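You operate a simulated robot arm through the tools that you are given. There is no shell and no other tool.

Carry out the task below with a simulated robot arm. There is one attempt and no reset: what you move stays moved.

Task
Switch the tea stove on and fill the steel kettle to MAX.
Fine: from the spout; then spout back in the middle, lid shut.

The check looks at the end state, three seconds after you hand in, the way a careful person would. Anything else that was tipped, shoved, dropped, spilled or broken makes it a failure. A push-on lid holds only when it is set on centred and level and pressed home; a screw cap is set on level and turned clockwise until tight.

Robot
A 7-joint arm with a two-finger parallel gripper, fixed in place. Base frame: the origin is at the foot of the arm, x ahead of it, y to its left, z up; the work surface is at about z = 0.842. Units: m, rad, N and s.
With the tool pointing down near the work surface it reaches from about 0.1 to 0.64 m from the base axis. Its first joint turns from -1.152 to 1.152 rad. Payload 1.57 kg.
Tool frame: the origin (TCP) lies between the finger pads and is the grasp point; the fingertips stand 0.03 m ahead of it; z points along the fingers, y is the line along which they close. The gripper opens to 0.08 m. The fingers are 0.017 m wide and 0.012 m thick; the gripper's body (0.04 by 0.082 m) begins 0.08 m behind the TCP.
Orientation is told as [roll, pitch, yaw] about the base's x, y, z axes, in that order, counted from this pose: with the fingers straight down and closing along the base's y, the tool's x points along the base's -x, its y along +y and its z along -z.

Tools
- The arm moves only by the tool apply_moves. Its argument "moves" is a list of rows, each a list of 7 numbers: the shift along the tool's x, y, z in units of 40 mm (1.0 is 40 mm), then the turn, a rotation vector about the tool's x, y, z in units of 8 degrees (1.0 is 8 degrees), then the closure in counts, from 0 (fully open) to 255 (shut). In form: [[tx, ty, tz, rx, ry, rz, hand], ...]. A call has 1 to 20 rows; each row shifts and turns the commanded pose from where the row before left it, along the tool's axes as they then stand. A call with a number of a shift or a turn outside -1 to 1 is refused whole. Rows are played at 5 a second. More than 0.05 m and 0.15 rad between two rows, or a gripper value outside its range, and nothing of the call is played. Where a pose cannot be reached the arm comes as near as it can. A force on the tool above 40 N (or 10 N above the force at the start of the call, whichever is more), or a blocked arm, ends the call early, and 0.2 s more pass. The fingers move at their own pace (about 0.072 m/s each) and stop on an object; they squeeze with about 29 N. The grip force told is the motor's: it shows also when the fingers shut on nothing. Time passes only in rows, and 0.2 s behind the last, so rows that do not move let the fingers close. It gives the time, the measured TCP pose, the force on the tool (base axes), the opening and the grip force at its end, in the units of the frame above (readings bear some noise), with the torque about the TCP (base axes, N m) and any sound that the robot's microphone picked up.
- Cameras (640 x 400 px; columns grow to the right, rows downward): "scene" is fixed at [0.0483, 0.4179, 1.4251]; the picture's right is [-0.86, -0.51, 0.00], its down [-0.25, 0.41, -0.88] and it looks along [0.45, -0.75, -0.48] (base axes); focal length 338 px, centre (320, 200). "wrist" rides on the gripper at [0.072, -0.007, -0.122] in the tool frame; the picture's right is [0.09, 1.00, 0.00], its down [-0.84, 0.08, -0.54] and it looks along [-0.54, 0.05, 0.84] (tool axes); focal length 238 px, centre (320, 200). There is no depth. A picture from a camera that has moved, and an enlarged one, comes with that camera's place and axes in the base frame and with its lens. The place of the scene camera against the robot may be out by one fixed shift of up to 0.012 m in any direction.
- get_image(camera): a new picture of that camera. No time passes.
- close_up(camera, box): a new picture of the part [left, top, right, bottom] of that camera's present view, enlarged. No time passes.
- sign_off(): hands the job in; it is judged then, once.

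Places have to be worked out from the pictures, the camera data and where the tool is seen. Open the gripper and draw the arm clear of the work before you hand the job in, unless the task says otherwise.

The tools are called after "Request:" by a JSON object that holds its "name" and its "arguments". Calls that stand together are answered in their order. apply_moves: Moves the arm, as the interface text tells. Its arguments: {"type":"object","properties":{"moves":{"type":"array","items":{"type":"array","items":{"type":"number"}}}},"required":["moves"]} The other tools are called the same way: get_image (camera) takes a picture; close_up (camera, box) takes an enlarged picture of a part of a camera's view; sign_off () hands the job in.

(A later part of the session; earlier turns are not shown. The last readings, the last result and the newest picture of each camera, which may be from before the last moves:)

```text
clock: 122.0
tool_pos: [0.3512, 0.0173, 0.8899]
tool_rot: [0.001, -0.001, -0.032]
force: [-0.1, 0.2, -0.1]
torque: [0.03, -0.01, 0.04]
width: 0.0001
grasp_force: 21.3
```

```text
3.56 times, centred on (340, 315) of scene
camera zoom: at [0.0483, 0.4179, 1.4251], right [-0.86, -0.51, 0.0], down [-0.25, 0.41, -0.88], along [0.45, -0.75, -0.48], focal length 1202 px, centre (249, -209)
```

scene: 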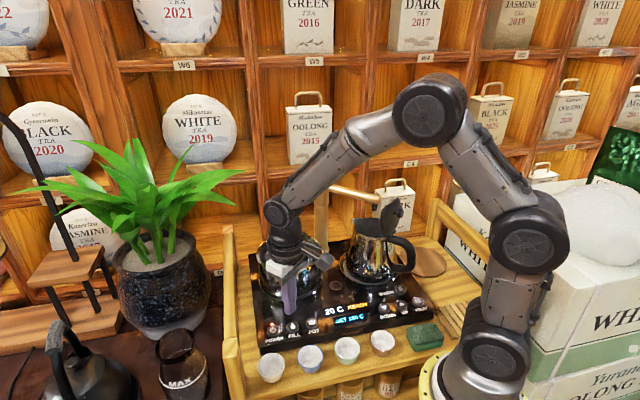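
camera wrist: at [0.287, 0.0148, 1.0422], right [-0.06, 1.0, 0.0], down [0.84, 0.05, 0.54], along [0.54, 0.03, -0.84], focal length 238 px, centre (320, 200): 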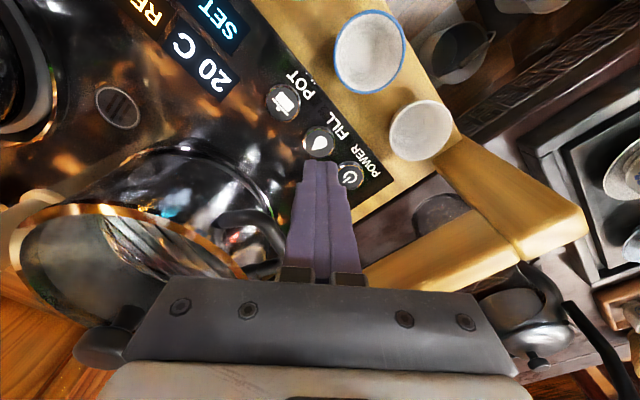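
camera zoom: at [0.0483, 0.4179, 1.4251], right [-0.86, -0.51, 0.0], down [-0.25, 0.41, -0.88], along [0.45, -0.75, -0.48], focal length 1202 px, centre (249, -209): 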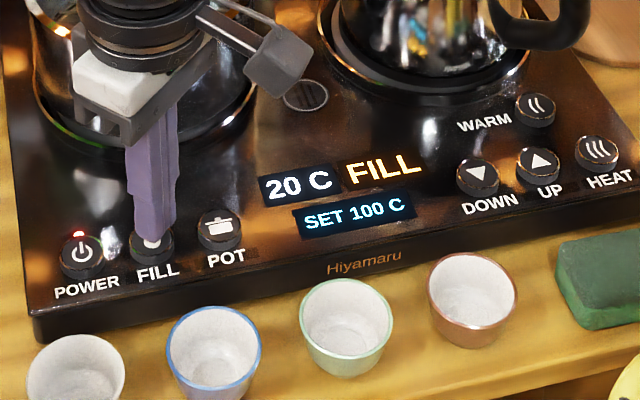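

It's a toggle: the water keeps running with the button released. I'll stay just above it and watch the level against the dark line.

Request:
{"name": "apply_moves", "arguments": {"moves": [[0, 0, 0, 0, 0, 0, 255], [0, 0, 0, 0, 0, 0, 255], [0, 0, 0, 0, 0, 0, 255], [0, 0, 0, 0, 0, 0, 255]]}}

Request:
{"name": "close_up", "arguments": {"camera": "scene", "box": [340, 210, 384, 245]}}

```text
clock: 123.0
tool_pos: [0.3526, 0.0183, 0.8886]
tool_rot: [0.002, 0.0, -0.031]
force: [0.5, 0.5, 0.1]
torque: [-0.03, -0.01, 0.01]
width: 0.0
grasp_force: 21.1
```

```text
11.43 times, centred on (362, 228) of scene
camera zoom: at [0.0483, 0.4179, 1.4251], right [-0.86, -0.51, 0.0], down [-0.25, 0.41, -0.88], along [0.45, -0.75, -0.48], focal length 3862 px, centre (-160, -114)
```

zoom: 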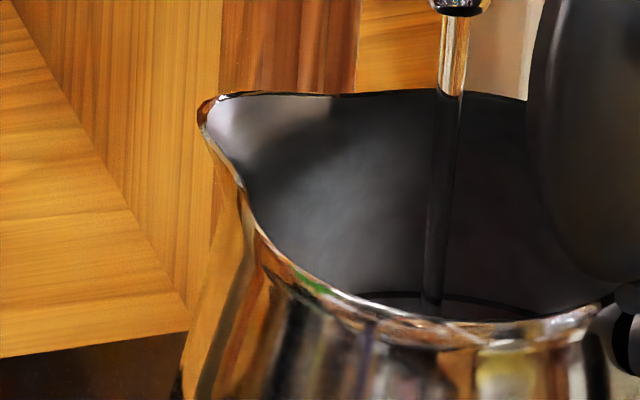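

Request:
{"name": "apply_moves", "arguments": {"moves": [[0, 0, 0, 0, 0, 0, 255], [0, 0, 0, 0, 0, 0, 255], [0, 0, 0, 0, 0, 0, 255], [0, 0, 0, 0, 0, 0, 255], [0, 0, 0, 0, 0, 0, 255]]}}

Request:
{"name": "close_up", "arguments": {"camera": "scene", "box": [340, 210, 384, 245]}}

```text
clock: 124.2
tool_pos: [0.3525, 0.0178, 0.8903]
tool_rot: [-0.001, 0.0, -0.032]
force: [-0.7, -0.6, -0.8]
torque: [-0.03, 0.01, -0.01]
width: 0.0
grasp_force: 21.3
```

```text
11.43 times, centred on (362, 228) of scene
camera zoom: at [0.0483, 0.4179, 1.4251], right [-0.86, -0.51, 0.0], down [-0.25, 0.41, -0.88], along [0.45, -0.75, -0.48], focal length 3862 px, centre (-160, -114)
```

zoom: 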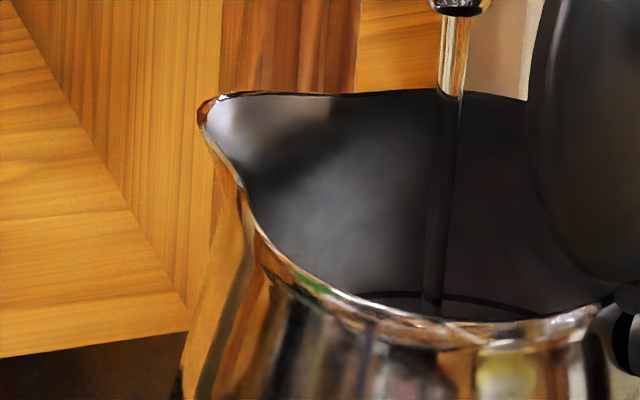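

I can't yet see the level and want to be sure which mark is MAX. I'll press FILL again to pause, then look inside with the wrist camera.

Request:
{"name": "apply_moves", "arguments": {"moves": [[0, 0, 0.25, 0, 0, 0, 255], [0, 0, 0.03, 0, 0, 0, 255]]}}

Request:
{"name": "close_up", "arguments": {"camera": "scene", "box": [310, 190, 430, 350]}}

```text
clock: 124.8
tool_pos: [0.3533, 0.0191, 0.8778]
tool_rot: [-0.002, 0.001, -0.031]
force: [0.4, 0.5, 0.1]
torque: [0.03, 0.03, -0.01]
width: 0.0001
grasp_force: 21.0
heard: click
```

```text
2.50 times, centred on (370, 270) of scene
camera zoom: at [0.0483, 0.4179, 1.4251], right [-0.86, -0.51, 0.0], down [-0.25, 0.41, -0.88], along [0.45, -0.75, -0.48], focal length 845 px, centre (195, 25)
```

zoom: 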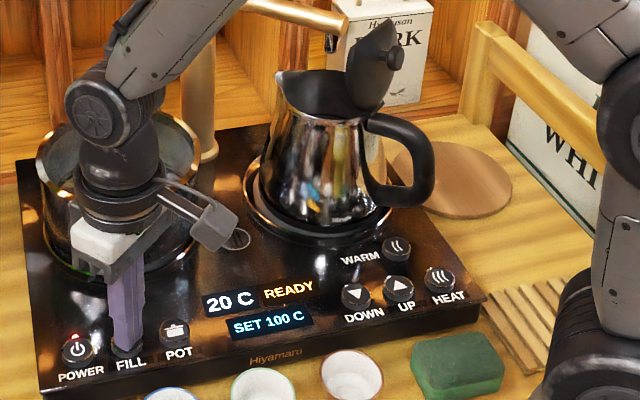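

The flow stopped and the display reads READY again, after about 3.2 s of water. I'll rise and bring the wrist camera around to look into the kettle.

Request:
{"name": "apply_moves", "arguments": {"moves": [[0, 0, -0.5, 0, 0, 0, 255], [0, 0, -1, 0, 0, 0, 255], [0, 0, -1, 0, 0, 0, 255], [0, 0, -1, 0, 0, 0, 255], [0, 0, -1, 0, 0, 0, 255], [0, 0, -1, 0, 0, 0, 255], [0, 0, -1, 0, 0, 0, 255], [0.31, -0.95, 0, 0, 0, 0, 255], [0.31, -0.95, 0, 0, 0, 0, 255], [0.31, -0.95, 0, 0, 0, 0, 255], [0.31, -0.95, 0, 0, 0, 0, 255], [0.31, -0.95, 0, 0, 0, 0, 255]]}}

Request:
{"name": "apply_moves", "arguments": {"moves": [[0, 0, 0, 0, 0, 1, 255], [0, 0, 0, 0, 0, 1, 255], [0, 0, 0, 0, 0, 1, 255], [0, 0, 0, 0, 0, 1, 255], [0, 0, 0, 0, 0, 1, 255], [0, 0, 0, 0, 0, 1, 255], [0, 0, 0, 0, 0, 1, 255], [0, 0, 0, 0, 0, 1, 255], [0, 0, 0, 0, 0, 1, 255]]}}

Request:
{"name": "get_image", "arguments": {"camera": "wrist"}}

```text
clock: 127.4
tool_pos: [0.2826, -0.1729, 1.137]
tool_rot: [0.0, -0.002, -0.031]
force: [0.2, -0.5, 0.0]
torque: [0.05, -0.01, 0.01]
width: 0.0
grasp_force: 21.0
```

```text
clock: 129.4
tool_pos: [0.2848, -0.1698, 1.137]
tool_rot: [-0.001, -0.001, -1.291]
force: [-0.3, 1.2, 0.9]
torque: [0.01, -0.01, 0.02]
width: 0.0001
grasp_force: 21.5
```

```text
taken
camera wrist: at [0.2583, -0.1033, 1.2586], right [0.93, 0.36, 0.0], down [0.31, -0.78, 0.54], along [0.2, -0.51, -0.84], focal length 238 px, centre (320, 200)
```

wrist: 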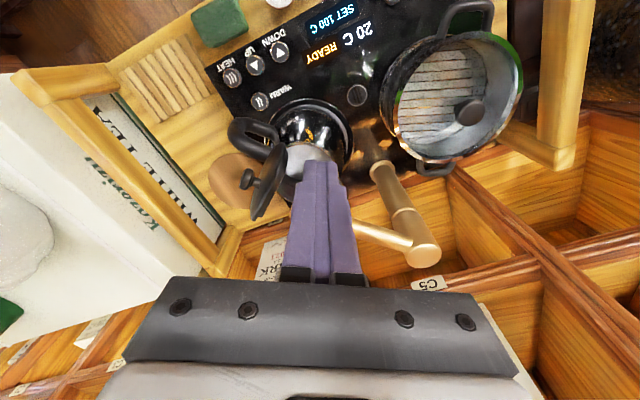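

Request:
{"name": "apply_moves", "arguments": {"moves": [[0, 0, 0, 0, 0, 0, 0], [0, 0, 0, 0, 0, 0, 0], [0, 0, 0, 0, 0, 0, 0]]}}

Request:
{"name": "close_up", "arguments": {"camera": "wrist", "box": [260, 90, 380, 240]}}

Request:
{"name": "close_up", "arguments": {"camera": "wrist", "box": [280, 130, 360, 190]}}

```text
clock: 130.2
tool_pos: [0.2843, -0.1692, 1.1355]
tool_rot: [-0.001, -0.001, -1.288]
force: [-0.5, 0.6, -0.4]
torque: [0.0, 0.01, -0.01]
width: 0.0801
grasp_force: 0.0
```

```text
2.67 times, centred on (320, 165) of wrist
camera zoom: at [0.2581, -0.1033, 1.2586], right [0.93, 0.37, 0.0], down [0.31, -0.78, 0.54], along [0.2, -0.5, -0.84], focal length 636 px, centre (320, 293)
```

zoom: 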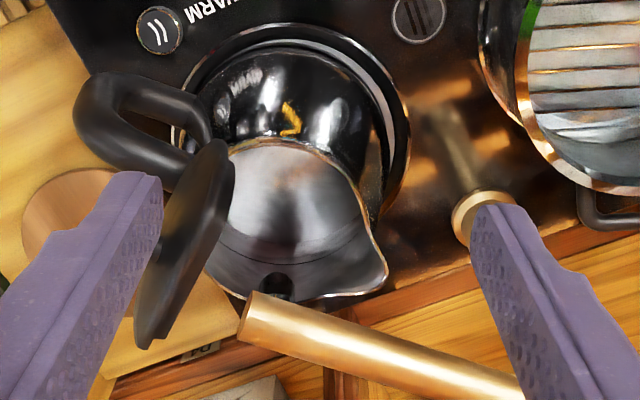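

```text
6.67 times, centred on (320, 160) of wrist
camera zoom: at [0.2581, -0.1033, 1.2586], right [0.93, 0.37, 0.0], down [0.31, -0.78, 0.54], along [0.2, -0.5, -0.84], focal length 1589 px, centre (320, 467)
```

zoom: 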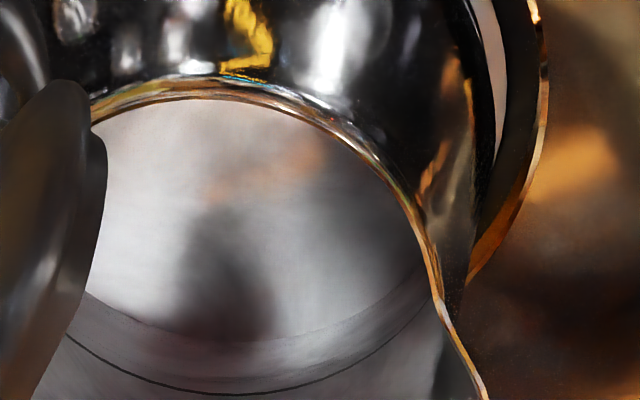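

Request:
{"name": "close_up", "arguments": {"camera": "wrist", "box": [285, 165, 325, 200]}}

Request:
{"name": "close_up", "arguments": {"camera": "wrist", "box": [315, 160, 355, 200]}}

```text
11.43 times, centred on (305, 182) of wrist
camera zoom: at [0.2581, -0.1033, 1.2586], right [0.93, 0.37, 0.0], down [0.31, -0.78, 0.54], along [0.2, -0.5, -0.84], focal length 2724 px, centre (491, 400)
```

zoom: 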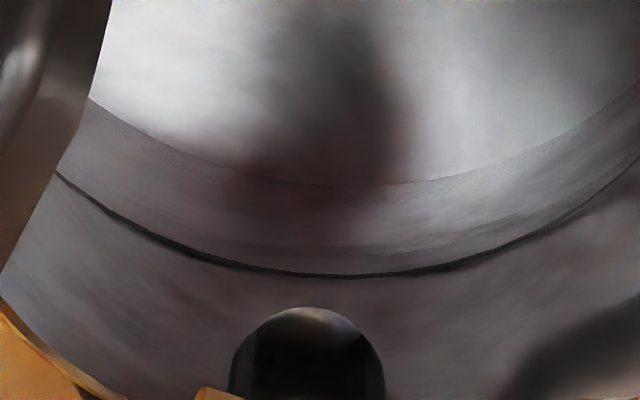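

```text
10.00 times, centred on (335, 180) of wrist
camera zoom: at [0.2581, -0.1033, 1.2586], right [0.93, 0.37, 0.0], down [0.31, -0.78, 0.54], along [0.2, -0.5, -0.84], focal length 2384 px, centre (170, 400)
```

zoom: 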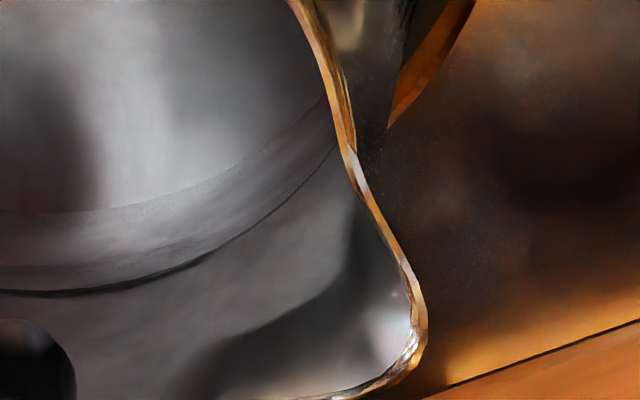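

Request:
{"name": "close_up", "arguments": {"camera": "wrist", "box": [298, 175, 316, 192]}}

Request:
{"name": "close_up", "arguments": {"camera": "wrist", "box": [286, 166, 300, 186]}}

Request:
{"name": "close_up", "arguments": {"camera": "scene", "box": [345, 220, 385, 245]}}

```text
16.00 times, centred on (307, 184) of wrist
camera zoom: at [0.2581, -0.1033, 1.2586], right [0.93, 0.37, 0.0], down [0.31, -0.78, 0.54], along [0.2, -0.5, -0.84], focal length 3814 px, centre (528, 464)
```

zoom: 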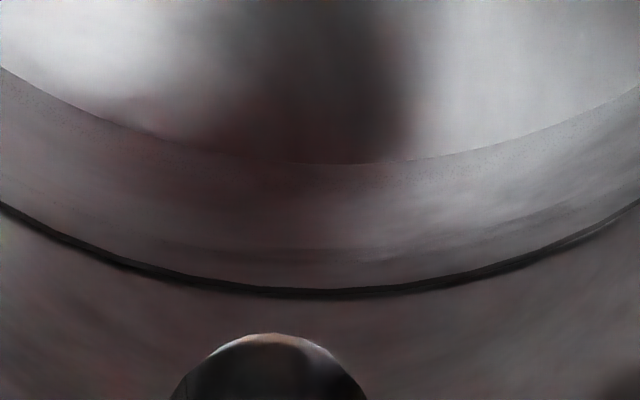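

```text
16.00 times, centred on (293, 176) of wrist
camera zoom: at [0.2581, -0.1033, 1.2586], right [0.93, 0.37, 0.0], down [0.31, -0.78, 0.54], along [0.2, -0.5, -0.84], focal length 3814 px, centre (752, 584)
```

zoom: 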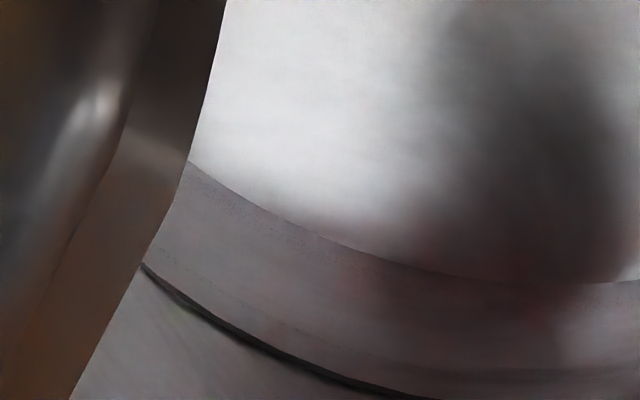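

```text
16.00 times, centred on (365, 232) of scene
camera zoom: at [0.0483, 0.4179, 1.4251], right [-0.86, -0.51, 0.0], down [-0.25, 0.41, -0.88], along [0.45, -0.75, -0.48], focal length 5407 px, centre (-400, -320)
```

zoom: 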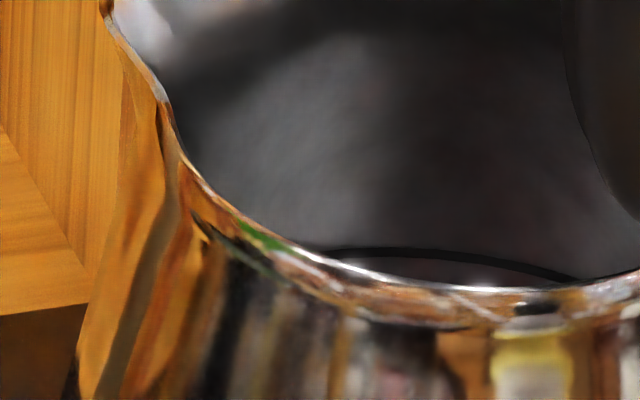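

The dark band inside is the only mark, so I take it as MAX, at about z 0.908. What I see below it may be the water surface or still the floor. I'll add a short timed portion and compare, so I'm returning to just above FILL.

Request:
{"name": "apply_moves", "arguments": {"moves": [[0, 0, 0, 0, 0, -1, 255], [0, 0, 0, 0, 0, -1, 255], [0, 0, 0, 0, 0, -1, 255], [0, 0, 0, 0, 0, -1, 255], [0, 0, 0, 0, 0, -1, 255], [0, 0, 0, 0, 0, -1, 255], [0, 0, 0, 0, 0, -1, 255], [0, 0, 0, 0, 0, -1, 255], [0, 0, 0, 0, 0, -1, 255], [-0.316, 0.946, 0, 0, 0, 0, 255], [-0.316, 0.946, 0, 0, 0, 0, 255], [-0.316, 0.946, 0, 0, 0, 0, 255], [-0.316, 0.946, 0, 0, 0, 0, 255], [-0.316, 0.946, 0, 0, 0, 0, 255], [0, 0, 1, 0, 0, 0, 255], [0, 0, 1, 0, 0, 0, 255], [0, 0, 1, 0, 0, 0, 255], [0, 0, 1, 0, 0, 0, 255], [0, 0, 1, 0, 0, 0, 255], [0, 0, 0.9, 0, 0, 0, 255]]}}

Request:
{"name": "close_up", "arguments": {"camera": "wrist", "box": [220, 60, 420, 220]}}

```text
clock: 134.4
tool_pos: [0.3545, 0.0178, 0.9025]
tool_rot: [0.002, -0.001, -0.032]
force: [0.4, -0.7, 0.0]
torque: [0.03, 0.02, 0.02]
width: 0.0003
grasp_force: 21.2
```

```text
2.50 times, centred on (320, 140) of wrist
camera zoom: at [0.2829, 0.0137, 1.0252], right [-0.06, 1.0, 0.0], down [0.84, 0.05, 0.54], along [0.54, 0.03, -0.84], focal length 596 px, centre (320, 350)
```

zoom: 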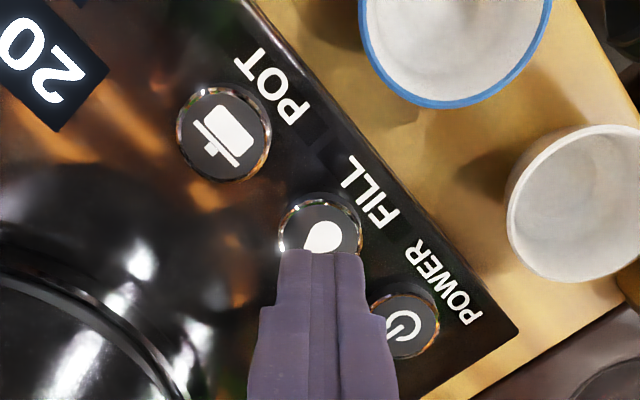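

Positioned over FILL. I'll press, let it run about 1.8 s, and press again to stop.

Request:
{"name": "apply_moves", "arguments": {"moves": [[0, 0, 0.3, 0, 0, 0, 255], [0, 0, 0.31, 0, 0, 0, 255], [0, 0, -0.3, 0, 0, 0, 255], [0, 0, 0, 0, 0, 0, 255], [0, 0, 0, 0, 0, 0, 255], [0, 0, 0, 0, 0, 0, 255], [0, 0, 0, 0, 0, 0, 255], [0, 0, 0, 0, 0, 0, 255], [0, 0, 0, 0, 0, 0, 255], [0, 0, 0, 0, 0, 0, 255], [0, 0, 0.3, 0, 0, 0, 255]]}}

Request:
{"name": "close_up", "arguments": {"camera": "scene", "box": [310, 190, 430, 350]}}

Request:
{"name": "close_up", "arguments": {"camera": "scene", "box": [345, 220, 385, 245]}}

```text
clock: 136.8
tool_pos: [0.3541, 0.0161, 0.8774]
tool_rot: [-0.001, -0.001, -0.032]
force: [-0.2, 1.6, 2.8]
torque: [0.02, 0.05, 0.0]
width: 0.0003
grasp_force: 21.0
heard: click
```

```text
2.50 times, centred on (370, 270) of scene
camera zoom: at [0.0483, 0.4179, 1.4251], right [-0.86, -0.51, 0.0], down [-0.25, 0.41, -0.88], along [0.45, -0.75, -0.48], focal length 845 px, centre (195, 25)
```

zoom: 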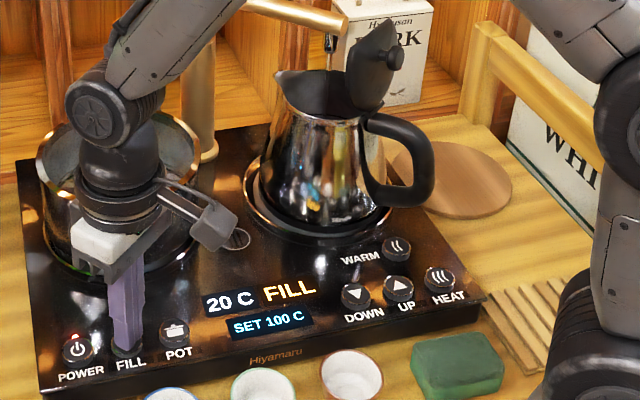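

```text
16.00 times, centred on (365, 232) of scene
camera zoom: at [0.0483, 0.4179, 1.4251], right [-0.86, -0.51, 0.0], down [-0.25, 0.41, -0.88], along [0.45, -0.75, -0.48], focal length 5407 px, centre (-400, -320)
```

zoom: 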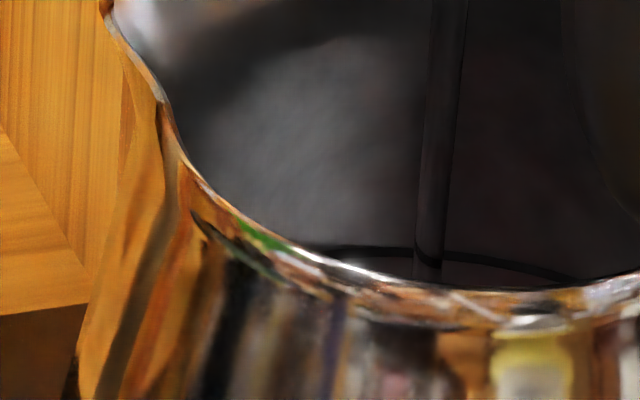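

The state is FILL, so only one of the two presses registered and water is running now. I'll lift and keep counting time while watching the line.

Request:
{"name": "apply_moves", "arguments": {"moves": [[0, 0, -0.3, 0, 0, 0, 255], [0, 0, 0, 0, 0, 0, 255], [0, 0, 0, 0, 0, 0, 255]]}}

Request:
{"name": "close_up", "arguments": {"camera": "scene", "box": [345, 220, 385, 245]}}

```text
clock: 137.6
tool_pos: [0.3538, 0.0179, 0.8882]
tool_rot: [0.0, -0.001, -0.03]
force: [0.2, -0.5, 0.0]
torque: [0.01, 0.02, -0.02]
width: 0.0
grasp_force: 21.3
```

```text
16.00 times, centred on (365, 232) of scene
camera zoom: at [0.0483, 0.4179, 1.4251], right [-0.86, -0.51, 0.0], down [-0.25, 0.41, -0.88], along [0.45, -0.75, -0.48], focal length 5407 px, centre (-400, -320)
```

zoom: 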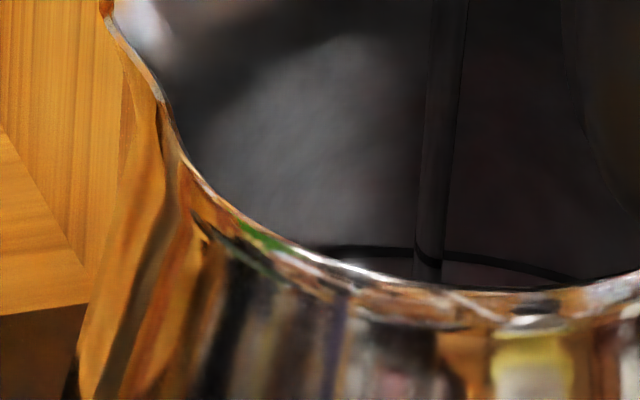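

Request:
{"name": "apply_moves", "arguments": {"moves": [[0, 0, 0.3, 0, 0, 0, 255], [0, 0, 0.03, 0, 0, 0, 255]]}}

Request:
{"name": "close_up", "arguments": {"camera": "scene", "box": [310, 190, 430, 350]}}

```text
clock: 138.2
tool_pos: [0.3537, 0.0175, 0.8761]
tool_rot: [0.0, 0.0, -0.032]
force: [-1.2, 2.5, 4.4]
torque: [0.06, 0.01, 0.0]
width: 0.0
grasp_force: 21.2
heard: click
```

```text
2.50 times, centred on (370, 270) of scene
camera zoom: at [0.0482, 0.418, 1.4251], right [-0.86, -0.51, 0.0], down [-0.25, 0.41, -0.88], along [0.45, -0.75, -0.48], focal length 845 px, centre (195, 25)
```

zoom: 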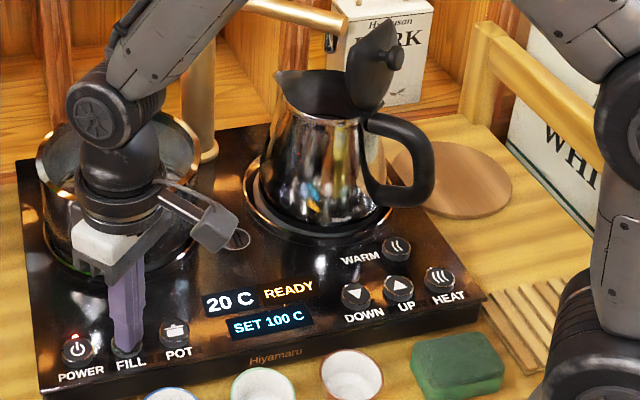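

Paused again. I'll go back to the same viewing pose and compare levels.

Request:
{"name": "apply_moves", "arguments": {"moves": [[0, 0, -0.6, 0, 0, 0, 255], [0, 0, -1, 0, 0, 0, 255], [0, 0, -1, 0, 0, 0, 255], [0, 0, -1, 0, 0, 0, 255], [0, 0, -1, 0, 0, 0, 255], [0, 0, -1, 0, 0, 0, 255], [0, 0, -0.9, 0, 0, 0, 255], [0.316, -0.946, 0, 0, 0, 0, 255], [0.316, -0.946, 0, 0, 0, 0, 255], [0.316, -0.946, 0, 0, 0, 0, 255], [0.316, -0.946, 0, 0, 0, 0, 255], [0.316, -0.946, 0, 0, 0, 0, 255]]}}

Request:
{"name": "apply_moves", "arguments": {"moves": [[0, 0, 0, 0, 0, 1, 0], [0, 0, 0, 0, 0, 1, 0], [0, 0, 0, 0, 0, 1, 0], [0, 0, 0, 0, 0, 1, 0], [0, 0, 0, 0, 0, 1, 0], [0, 0, 0, 0, 0, 1, 0], [0, 0, 0, 0, 0, 1, 0], [0, 0, 0, 0, 0, 1, 0], [0, 0, 0, 0, 0, 1, 0]]}}

Request:
{"name": "close_up", "arguments": {"camera": "wrist", "box": [280, 130, 360, 190]}}

Request:
{"name": "close_up", "arguments": {"camera": "wrist", "box": [285, 165, 325, 200]}}

```text
clock: 140.8
tool_pos: [0.2853, -0.1728, 1.1374]
tool_rot: [-0.001, -0.001, -0.032]
force: [-1.0, 0.3, 0.6]
torque: [-0.01, 0.0, -0.02]
width: 0.0
grasp_force: 20.6
```

```text
clock: 142.8
tool_pos: [0.2847, -0.1688, 1.1358]
tool_rot: [0.0, 0.001, -1.292]
force: [-0.6, -1.1, 0.8]
torque: [-0.01, -0.03, 0.0]
width: 0.08
grasp_force: 0.0
```

```text
6.67 times, centred on (320, 160) of wrist
camera zoom: at [0.2586, -0.1023, 1.2576], right [0.93, 0.36, 0.0], down [0.31, -0.78, 0.54], along [0.2, -0.51, -0.84], focal length 1589 px, centre (320, 467)
```

zoom: 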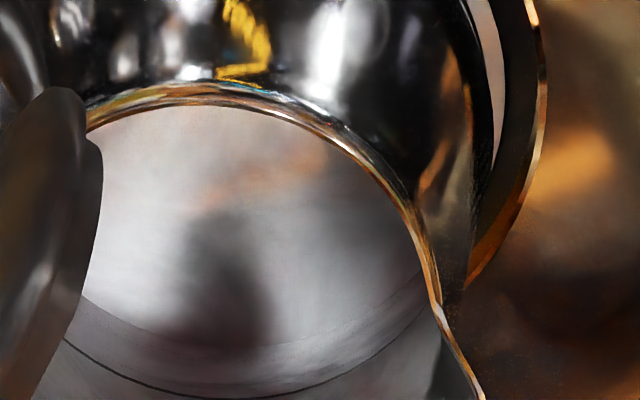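

```text
11.43 times, centred on (305, 182) of wrist
camera zoom: at [0.2586, -0.1023, 1.2576], right [0.93, 0.36, 0.0], down [0.31, -0.78, 0.54], along [0.2, -0.51, -0.84], focal length 2724 px, centre (491, 400)
```

zoom: 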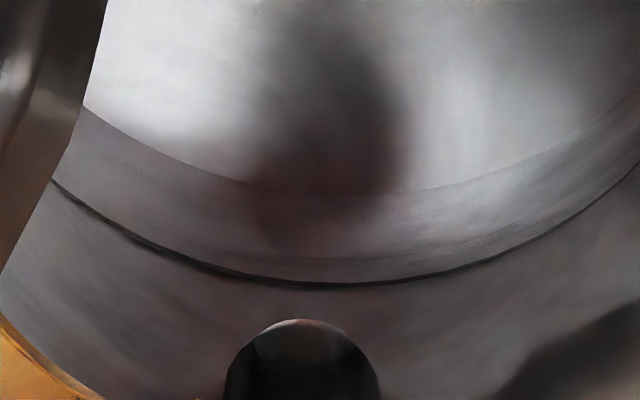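

Request:
{"name": "close_up", "arguments": {"camera": "wrist", "box": [298, 175, 316, 192]}}

Request:
{"name": "close_up", "arguments": {"camera": "wrist", "box": [318, 168, 336, 185]}}

Request:
{"name": "close_up", "arguments": {"camera": "wrist", "box": [284, 163, 302, 180]}}

```text
16.00 times, centred on (307, 184) of wrist
camera zoom: at [0.2586, -0.1023, 1.2576], right [0.93, 0.36, 0.0], down [0.31, -0.78, 0.54], along [0.2, -0.51, -0.84], focal length 3814 px, centre (528, 464)
```

zoom: 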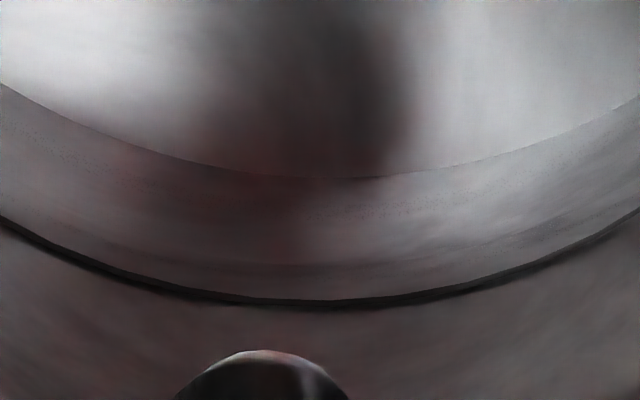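

```text
16.00 times, centred on (327, 176) of wrist
camera zoom: at [0.2586, -0.1023, 1.2576], right [0.93, 0.36, 0.0], down [0.31, -0.78, 0.54], along [0.2, -0.51, -0.84], focal length 3814 px, centre (208, 576)
```

zoom: 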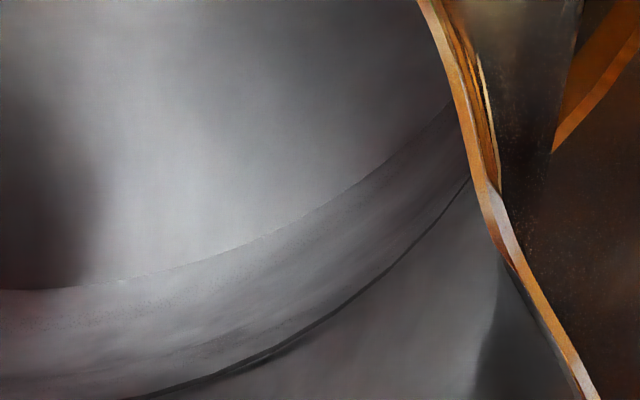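

```text
16.00 times, centred on (293, 172) of wrist
camera zoom: at [0.2586, -0.1023, 1.2576], right [0.93, 0.36, 0.0], down [0.31, -0.78, 0.54], along [0.2, -0.51, -0.84], focal length 3814 px, centre (752, 656)
```

zoom: 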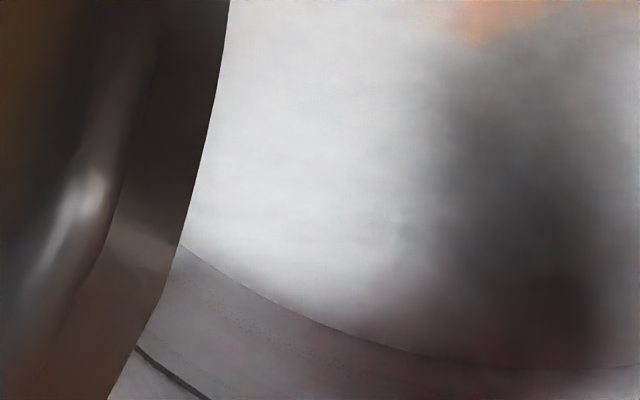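

The lower boundary moved only slightly toward the dark band, about 2 mm after about 1.5 s, which suggests a slow fill of roughly 1.2 mm/s with some 30 mm to go. I'll run a longer portion of about 6 s and compare again.

Request:
{"name": "apply_moves", "arguments": {"moves": [[0, 0, 0, 0, 0, -1, 255], [0, 0, 0, 0, 0, -1, 255], [0, 0, 0, 0, 0, -1, 255], [0, 0, 0, 0, 0, -1, 255], [0, 0, 0, 0, 0, -1, 255], [0, 0, 0, 0, 0, -1, 255], [0, 0, 0, 0, 0, -1, 255], [0, 0, 0, 0, 0, -1, 255], [0, 0, 0, 0, 0, -1, 255], [-0.316, 0.946, 0, 0, 0, 0, 255], [-0.316, 0.946, 0, 0, 0, 0, 255], [-0.316, 0.946, 0, 0, 0, 0, 255], [-0.316, 0.946, 0, 0, 0, 0, 255], [-0.316, 0.946, 0, 0, 0, 0, 255], [0, 0, 1, 0, 0, 0, 255], [0, 0, 1, 0, 0, 0, 255], [0, 0, 1, 0, 0, 0, 255], [0, 0, 1, 0, 0, 0, 255], [0, 0, 1, 0, 0, 0, 255], [0, 0, 1, 0, 0, 0, 255]]}}

Request:
{"name": "apply_moves", "arguments": {"moves": [[0, 0, 0.25, 0, 0, 0, 255], [0, 0, 0.3, 0, 0, 0, 255]]}}

Request:
{"name": "close_up", "arguments": {"camera": "scene", "box": [310, 190, 430, 350]}}

```text
clock: 147.0
tool_pos: [0.3519, 0.0161, 0.8915]
tool_rot: [0.0, -0.001, -0.032]
force: [-0.2, 0.5, -0.8]
torque: [0.01, -0.04, 0.0]
width: 0.0
grasp_force: 21.1
```

```text
clock: 147.6
tool_pos: [0.355, 0.0166, 0.8731]
tool_rot: [0.0, -0.003, -0.032]
force: [-0.8, 2.8, 11.6]
torque: [0.14, 0.05, 0.0]
width: 0.0
grasp_force: 21.0
heard: click
```

```text
2.50 times, centred on (370, 270) of scene
camera zoom: at [0.0481, 0.418, 1.425], right [-0.86, -0.51, 0.0], down [-0.25, 0.41, -0.88], along [0.45, -0.75, -0.48], focal length 845 px, centre (195, 25)
```

zoom: 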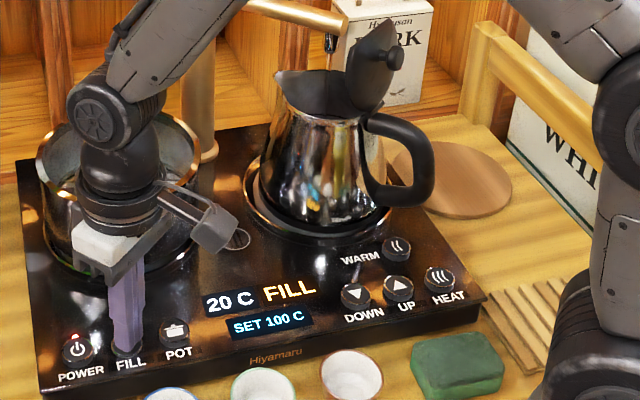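

Filling again since about 147.4. I'll lift off and watch the scene view in steps.

Request:
{"name": "apply_moves", "arguments": {"moves": [[0, 0, -0.4, 0, 0, 0, 255], [0, 0, 0, 0, 0, 0, 255], [0, 0, 0, 0, 0, 0, 255], [0, 0, 0, 0, 0, 0, 255], [0, 0, 0, 0, 0, 0, 255], [0, 0, 0, 0, 0, 0, 255], [0, 0, 0, 0, 0, 0, 255], [0, 0, 0, 0, 0, 0, 255], [0, 0, 0, 0, 0, 0, 255], [0, 0, 0, 0, 0, 0, 255]]}}

Request:
{"name": "close_up", "arguments": {"camera": "scene", "box": [345, 220, 385, 245]}}

```text
clock: 149.8
tool_pos: [0.3537, 0.0159, 0.8895]
tool_rot: [0.0, 0.0, -0.033]
force: [0.0, -0.2, -0.9]
torque: [0.01, -0.02, 0.02]
width: 0.0
grasp_force: 21.4
```

```text
16.00 times, centred on (365, 232) of scene
camera zoom: at [0.0483, 0.4179, 1.4251], right [-0.86, -0.51, 0.0], down [-0.25, 0.41, -0.88], along [0.45, -0.75, -0.48], focal length 5407 px, centre (-400, -320)
```

zoom: 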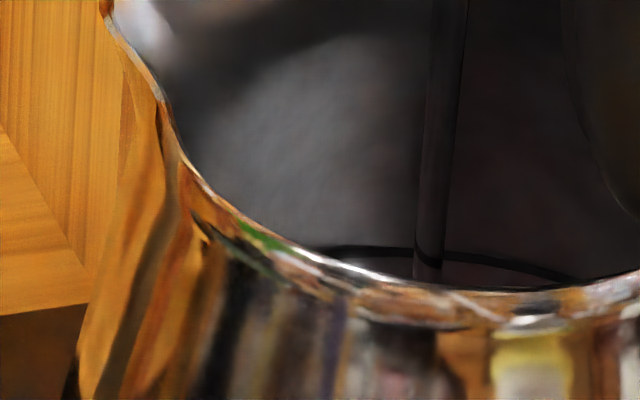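

Request:
{"name": "apply_moves", "arguments": {"moves": [[0, 0, 0, 0, 0, 0, 255], [0, 0, 0, 0, 0, 0, 255], [0, 0, 0, 0, 0, 0, 255], [0, 0, 0, 0, 0, 0, 255], [0, 0, 0, 0, 0, 0, 255], [0, 0, 0, 0, 0, 0, 255], [0, 0, 0, 0, 0, 0, 255], [0, 0, 0, 0, 0, 0, 255], [0, 0, 0, 0, 0, 0, 255], [0, 0, 0, 0, 0, 0, 255]]}}

Request:
{"name": "close_up", "arguments": {"camera": "scene", "box": [345, 220, 385, 245]}}

```text
clock: 152.0
tool_pos: [0.3529, 0.0167, 0.8879]
tool_rot: [0.0, 0.001, -0.032]
force: [-0.3, 0.0, -0.7]
torque: [-0.01, 0.0, 0.01]
width: 0.0
grasp_force: 21.7
```

```text
16.00 times, centred on (365, 232) of scene
camera zoom: at [0.0483, 0.4179, 1.4251], right [-0.86, -0.51, 0.0], down [-0.25, 0.41, -0.88], along [0.45, -0.75, -0.48], focal length 5407 px, centre (-400, -320)
```

zoom: 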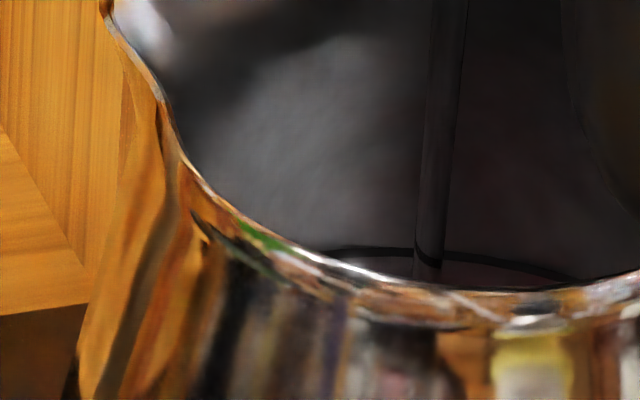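

Request:
{"name": "close_up", "arguments": {"camera": "scene", "box": [362, 230, 382, 242]}}

```text
16.00 times, centred on (372, 236) of scene
camera zoom: at [0.0483, 0.4179, 1.4251], right [-0.86, -0.51, 0.0], down [-0.25, 0.41, -0.88], along [0.45, -0.75, -0.48], focal length 5407 px, centre (-512, -376)
```

zoom: 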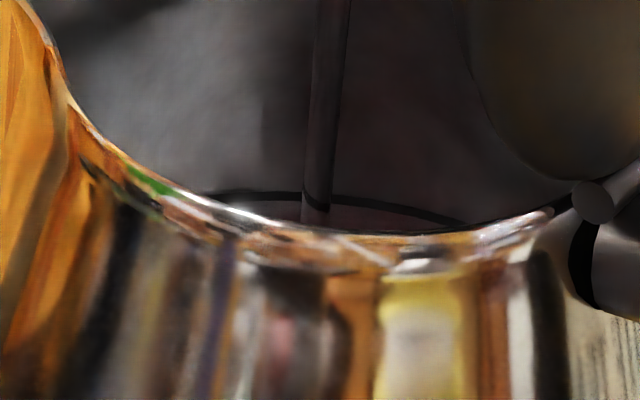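

Still nothing at the band. I'll pause once more and check from above to get the true rate.

Request:
{"name": "apply_moves", "arguments": {"moves": [[0, 0, 0.3, 0, 0, 0, 255], [0, 0, 0.05, 0, 0, 0, 255]]}}

Request:
{"name": "close_up", "arguments": {"camera": "scene", "box": [310, 190, 430, 350]}}

```text
clock: 152.6
tool_pos: [0.3538, 0.0169, 0.8756]
tool_rot: [0.0, -0.001, -0.032]
force: [-1.3, 2.4, 4.4]
torque: [0.07, 0.04, 0.01]
width: 0.0
grasp_force: 21.3
heard: click
```

```text
2.50 times, centred on (370, 270) of scene
camera zoom: at [0.0482, 0.418, 1.4251], right [-0.86, -0.51, 0.0], down [-0.25, 0.41, -0.88], along [0.45, -0.75, -0.48], focal length 845 px, centre (195, 25)
```

zoom: 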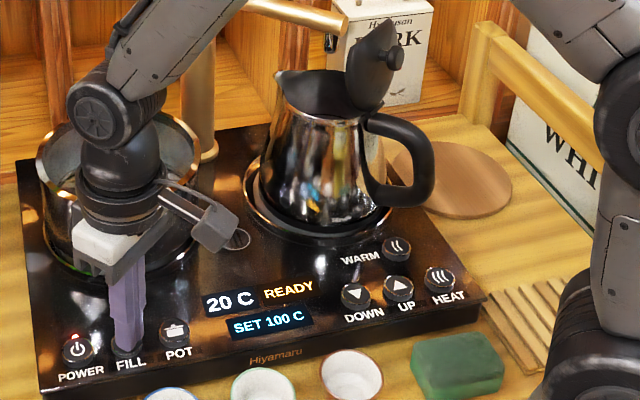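

Request:
{"name": "apply_moves", "arguments": {"moves": [[0, 0, -0.6, 0, 0, 0, 255], [0, 0, -1, 0, 0, 0, 255], [0, 0, -1, 0, 0, 0, 255], [0, 0, -1, 0, 0, 0, 255], [0, 0, -1, 0, 0, 0, 255], [0, 0, -1, 0, 0, 0, 255], [0, 0, -0.9, 0, 0, 0, 255], [0.316, -0.946, 0, 0, 0, 0, 255], [0.316, -0.946, 0, 0, 0, 0, 255], [0.316, -0.946, 0, 0, 0, 0, 255], [0.316, -0.946, 0, 0, 0, 0, 255], [0.316, -0.946, 0, 0, 0, 0, 255]]}}

Request:
{"name": "apply_moves", "arguments": {"moves": [[0, 0, 0, 0, 0, 1, 0], [0, 0, 0, 0, 0, 1, 0], [0, 0, 0, 0, 0, 1, 0], [0, 0, 0, 0, 0, 1, 0], [0, 0, 0, 0, 0, 1, 0], [0, 0, 0, 0, 0, 1, 0], [0, 0, 0, 0, 0, 1, 0], [0, 0, 0, 0, 0, 1, 0], [0, 0, 0, 0, 0, 1, 0]]}}

Request:
{"name": "close_up", "arguments": {"camera": "wrist", "box": [280, 130, 360, 190]}}

Request:
{"name": "close_up", "arguments": {"camera": "wrist", "box": [298, 175, 316, 192]}}

Request:
{"name": "close_up", "arguments": {"camera": "wrist", "box": [318, 168, 336, 185]}}

```text
clock: 155.2
tool_pos: [0.2854, -0.1696, 1.1384]
tool_rot: [0.0, 0.0, -0.032]
force: [-0.7, -0.3, -0.6]
torque: [-0.01, 0.03, 0.01]
width: 0.0001
grasp_force: 21.2
```

```text
clock: 157.2
tool_pos: [0.284, -0.1677, 1.1353]
tool_rot: [-0.002, 0.0, -1.292]
force: [0.4, 0.3, -0.5]
torque: [-0.02, 0.01, 0.02]
width: 0.08
grasp_force: 0.0
```

```text
6.67 times, centred on (320, 160) of wrist
camera zoom: at [0.2584, -0.1023, 1.2572], right [0.93, 0.36, 0.0], down [0.31, -0.78, 0.54], along [0.2, -0.51, -0.84], focal length 1589 px, centre (320, 467)
```

zoom: 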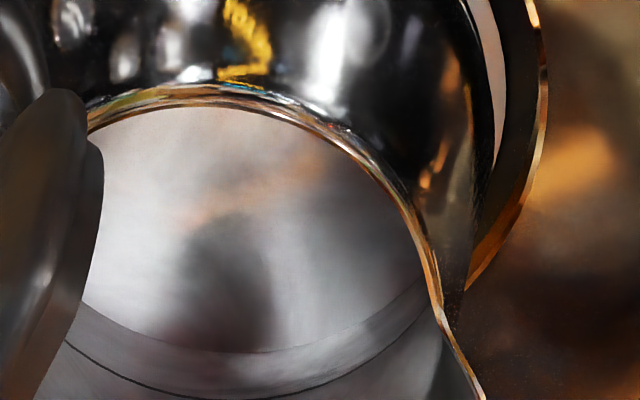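

```text
16.00 times, centred on (307, 184) of wrist
camera zoom: at [0.2584, -0.1023, 1.2572], right [0.93, 0.36, 0.0], down [0.31, -0.78, 0.54], along [0.2, -0.51, -0.84], focal length 3814 px, centre (528, 464)
```

zoom: 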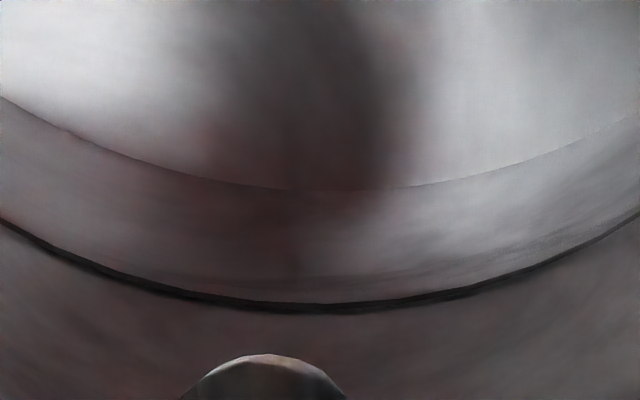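

```text
16.00 times, centred on (327, 176) of wrist
camera zoom: at [0.2584, -0.1023, 1.2572], right [0.93, 0.36, 0.0], down [0.31, -0.78, 0.54], along [0.2, -0.51, -0.84], focal length 3814 px, centre (208, 576)
```

zoom: 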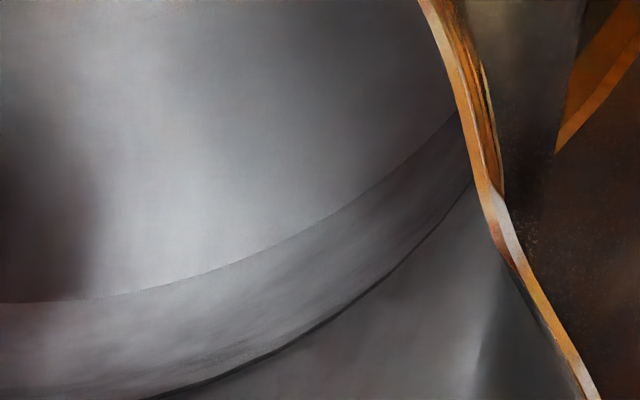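

The boundary is clearly the water surface: its gap to the band went 132 → 125 → 116 px, about 0.5–0.6 mm/s with nearly 30 mm still to go. I'll resume for a long portion of about 25 s while watching the scene camera.

Request:
{"name": "apply_moves", "arguments": {"moves": [[0, 0, 0, 0, 0, -1, 255], [0, 0, 0, 0, 0, -1, 255], [0, 0, 0, 0, 0, -1, 255], [0, 0, 0, 0, 0, -1, 255], [0, 0, 0, 0, 0, -1, 255], [0, 0, 0, 0, 0, -1, 255], [0, 0, 0, 0, 0, -1, 255], [0, 0, 0, 0, 0, -1, 255], [0, 0, 0, 0, 0, -1, 255], [-0.316, 0.946, 0, 0, 0, 0, 255], [-0.316, 0.946, 0, 0, 0, 0, 255], [-0.316, 0.946, 0, 0, 0, 0, 255], [-0.316, 0.946, 0, 0, 0, 0, 255], [-0.316, 0.946, 0, 0, 0, 0, 255], [0, 0, 1, 0, 0, 0, 255], [0, 0, 1, 0, 0, 0, 255], [0, 0, 1, 0, 0, 0, 255], [0, 0, 1, 0, 0, 0, 255], [0, 0, 1, 0, 0, 0, 255], [0, 0, 1, 0, 0, 0, 255]]}}

Request:
{"name": "apply_moves", "arguments": {"moves": [[0, 0, 0.25, 0, 0, 0, 255], [0, 0, 0.2, 0, 0, 0, 255]]}}

Request:
{"name": "close_up", "arguments": {"camera": "scene", "box": [310, 190, 430, 350]}}

```text
clock: 161.4
tool_pos: [0.351, 0.0172, 0.8971]
tool_rot: [-0.001, -0.001, -0.033]
force: [-0.2, -0.7, -0.2]
torque: [0.01, 0.02, 0.01]
width: 0.0
grasp_force: 20.7
```

```text
clock: 162.0
tool_pos: [0.3534, 0.0175, 0.8781]
tool_rot: [0.001, 0.0, -0.033]
force: [-0.2, 0.2, 0.1]
torque: [-0.02, 0.0, 0.0]
width: 0.0001
grasp_force: 21.4
heard: click
```

```text
2.50 times, centred on (370, 270) of scene
camera zoom: at [0.0483, 0.4179, 1.4251], right [-0.86, -0.51, 0.0], down [-0.25, 0.41, -0.88], along [0.45, -0.75, -0.48], focal length 845 px, centre (195, 25)
```

zoom: 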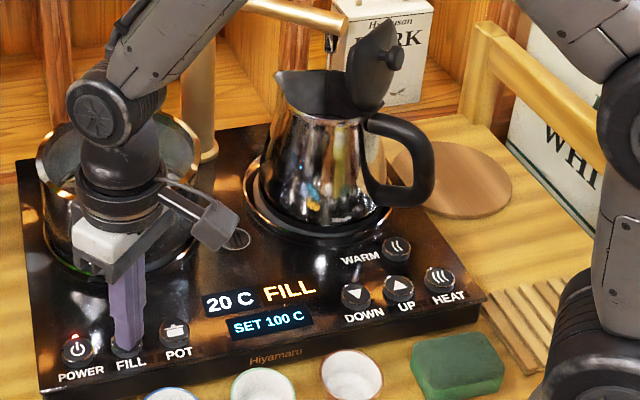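

Filling again from about 161.8. I'll lift off and wait, checking every few seconds.

Request:
{"name": "apply_moves", "arguments": {"moves": [[0, 0, -0.3, 0, 0, 0, 255], [0, 0, 0, 0, 0, 0, 255], [0, 0, 0, 0, 0, 0, 255], [0, 0, 0, 0, 0, 0, 255], [0, 0, 0, 0, 0, 0, 255], [0, 0, 0, 0, 0, 0, 255], [0, 0, 0, 0, 0, 0, 255], [0, 0, 0, 0, 0, 0, 255], [0, 0, 0, 0, 0, 0, 255], [0, 0, 0, 0, 0, 0, 255], [0, 0, 0, 0, 0, 0, 255], [0, 0, 0, 0, 0, 0, 255], [0, 0, 0, 0, 0, 0, 255], [0, 0, 0, 0, 0, 0, 255], [0, 0, 0, 0, 0, 0, 255], [0, 0, 0, 0, 0, 0, 255], [0, 0, 0, 0, 0, 0, 255], [0, 0, 0, 0, 0, 0, 255], [0, 0, 0, 0, 0, 0, 255], [0, 0, 0, 0, 0, 0, 255]]}}

Request:
{"name": "close_up", "arguments": {"camera": "scene", "box": [345, 220, 385, 245]}}

```text
clock: 166.2
tool_pos: [0.3529, 0.0168, 0.8881]
tool_rot: [-0.001, -0.001, -0.032]
force: [0.0, 0.6, 0.2]
torque: [0.01, 0.03, -0.02]
width: 0.0002
grasp_force: 21.3
```

```text
16.00 times, centred on (365, 232) of scene
camera zoom: at [0.0483, 0.4179, 1.4251], right [-0.86, -0.51, 0.0], down [-0.25, 0.41, -0.88], along [0.45, -0.75, -0.48], focal length 5407 px, centre (-400, -320)
```

zoom: 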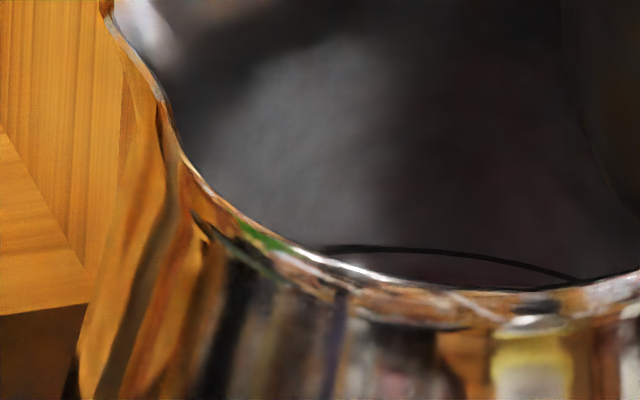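

The stream is no longer visible, so I'll check the display and the spout.

Request:
{"name": "close_up", "arguments": {"camera": "scene", "box": [310, 190, 430, 350]}}

Request:
{"name": "close_up", "arguments": {"camera": "scene", "box": [250, 290, 370, 350]}}

```text
2.50 times, centred on (370, 270) of scene
camera zoom: at [0.0483, 0.4179, 1.4251], right [-0.86, -0.51, 0.0], down [-0.25, 0.41, -0.88], along [0.45, -0.75, -0.48], focal length 845 px, centre (195, 25)
```

zoom: 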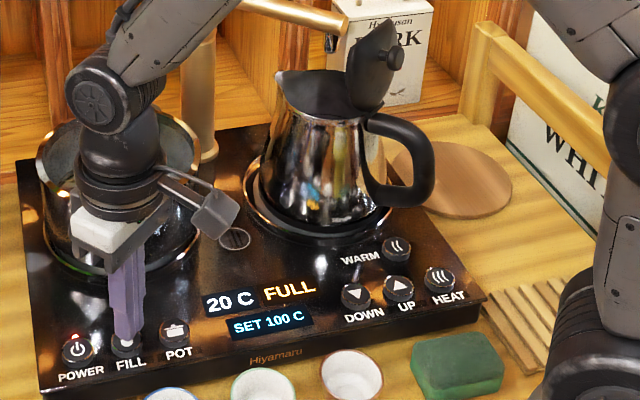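

```text
5.33 times, centred on (310, 320) of scene
camera zoom: at [0.0483, 0.4179, 1.4251], right [-0.86, -0.51, 0.0], down [-0.25, 0.41, -0.88], along [0.45, -0.75, -0.48], focal length 1802 px, centre (373, -440)
```

zoom: 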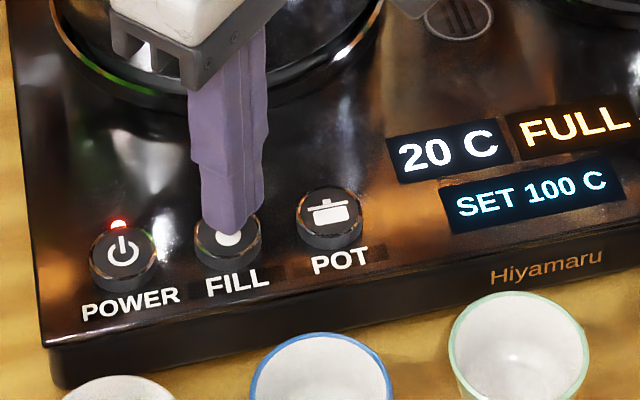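

The display reads FULL and the flow stopped by itself. I'll verify the level against the band from above.

Request:
{"name": "apply_moves", "arguments": {"moves": [[0, 0, -0.3, 0, 0, 0, 255], [0, 0, -1, 0, 0, 0, 255], [0, 0, -1, 0, 0, 0, 255], [0, 0, -1, 0, 0, 0, 255], [0, 0, -1, 0, 0, 0, 255], [0, 0, -1, 0, 0, 0, 255], [0, 0, -0.9, 0, 0, 0, 255], [0.316, -0.946, 0, 0, 0, 0, 255], [0.316, -0.946, 0, 0, 0, 0, 255], [0.316, -0.946, 0, 0, 0, 0, 255], [0.316, -0.946, 0, 0, 0, 0, 255], [0.316, -0.946, 0, 0, 0, 0, 255]]}}

Request:
{"name": "apply_moves", "arguments": {"moves": [[0, 0, 0, 0, 0, 1, 0], [0, 0, 0, 0, 0, 1, 0], [0, 0, 0, 0, 0, 1, 0], [0, 0, 0, 0, 0, 1, 0], [0, 0, 0, 0, 0, 1, 0], [0, 0, 0, 0, 0, 1, 0], [0, 0, 0, 0, 0, 1, 0], [0, 0, 0, 0, 0, 1, 0], [0, 0, 0, 0, 0, 1, 0]]}}

Request:
{"name": "close_up", "arguments": {"camera": "wrist", "box": [280, 130, 360, 190]}}

Request:
{"name": "close_up", "arguments": {"camera": "wrist", "box": [298, 175, 316, 192]}}

Request:
{"name": "close_up", "arguments": {"camera": "wrist", "box": [318, 168, 336, 185]}}

```text
clock: 168.8
tool_pos: [0.2825, -0.17, 1.1388]
tool_rot: [0.0, 0.001, -0.032]
force: [0.2, -1.0, 0.2]
torque: [-0.01, -0.03, -0.02]
width: 0.0002
grasp_force: 21.2
```

```text
clock: 170.8
tool_pos: [0.2828, -0.17, 1.1384]
tool_rot: [0.0, 0.001, -1.291]
force: [0.4, 0.0, 0.9]
torque: [0.02, 0.02, 0.01]
width: 0.0799
grasp_force: 0.0
```

```text
6.67 times, centred on (320, 160) of wrist
camera zoom: at [0.2575, -0.1022, 1.2595], right [0.93, 0.36, 0.0], down [0.31, -0.78, 0.54], along [0.2, -0.51, -0.84], focal length 1589 px, centre (320, 467)
```

zoom: 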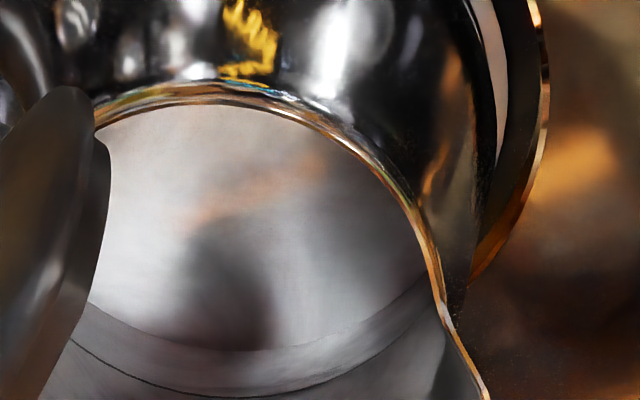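

```text
16.00 times, centred on (307, 184) of wrist
camera zoom: at [0.2575, -0.1022, 1.2595], right [0.93, 0.36, 0.0], down [0.31, -0.78, 0.54], along [0.2, -0.51, -0.84], focal length 3814 px, centre (528, 464)
```

zoom: 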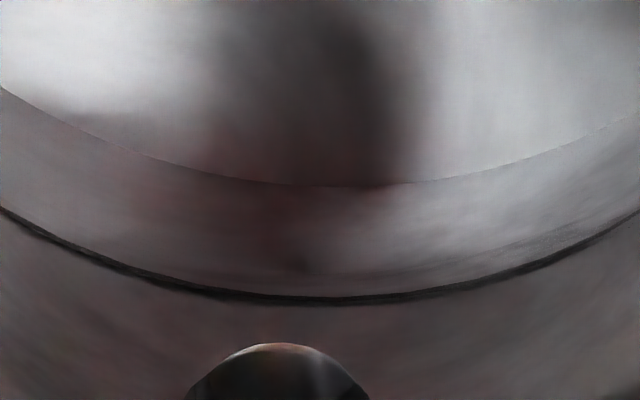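

```text
16.00 times, centred on (327, 176) of wrist
camera zoom: at [0.2575, -0.1022, 1.2595], right [0.93, 0.36, 0.0], down [0.31, -0.78, 0.54], along [0.2, -0.51, -0.84], focal length 3814 px, centre (208, 576)
```

zoom: 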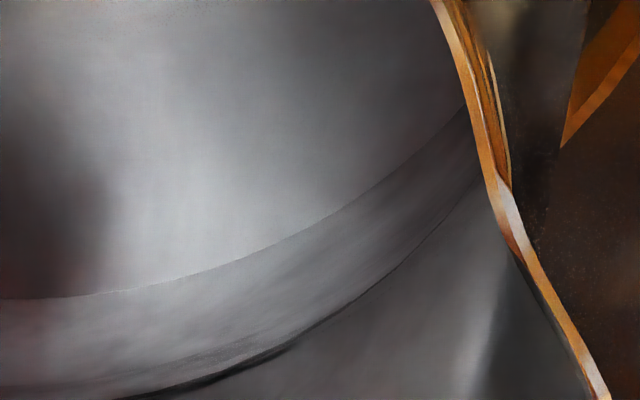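

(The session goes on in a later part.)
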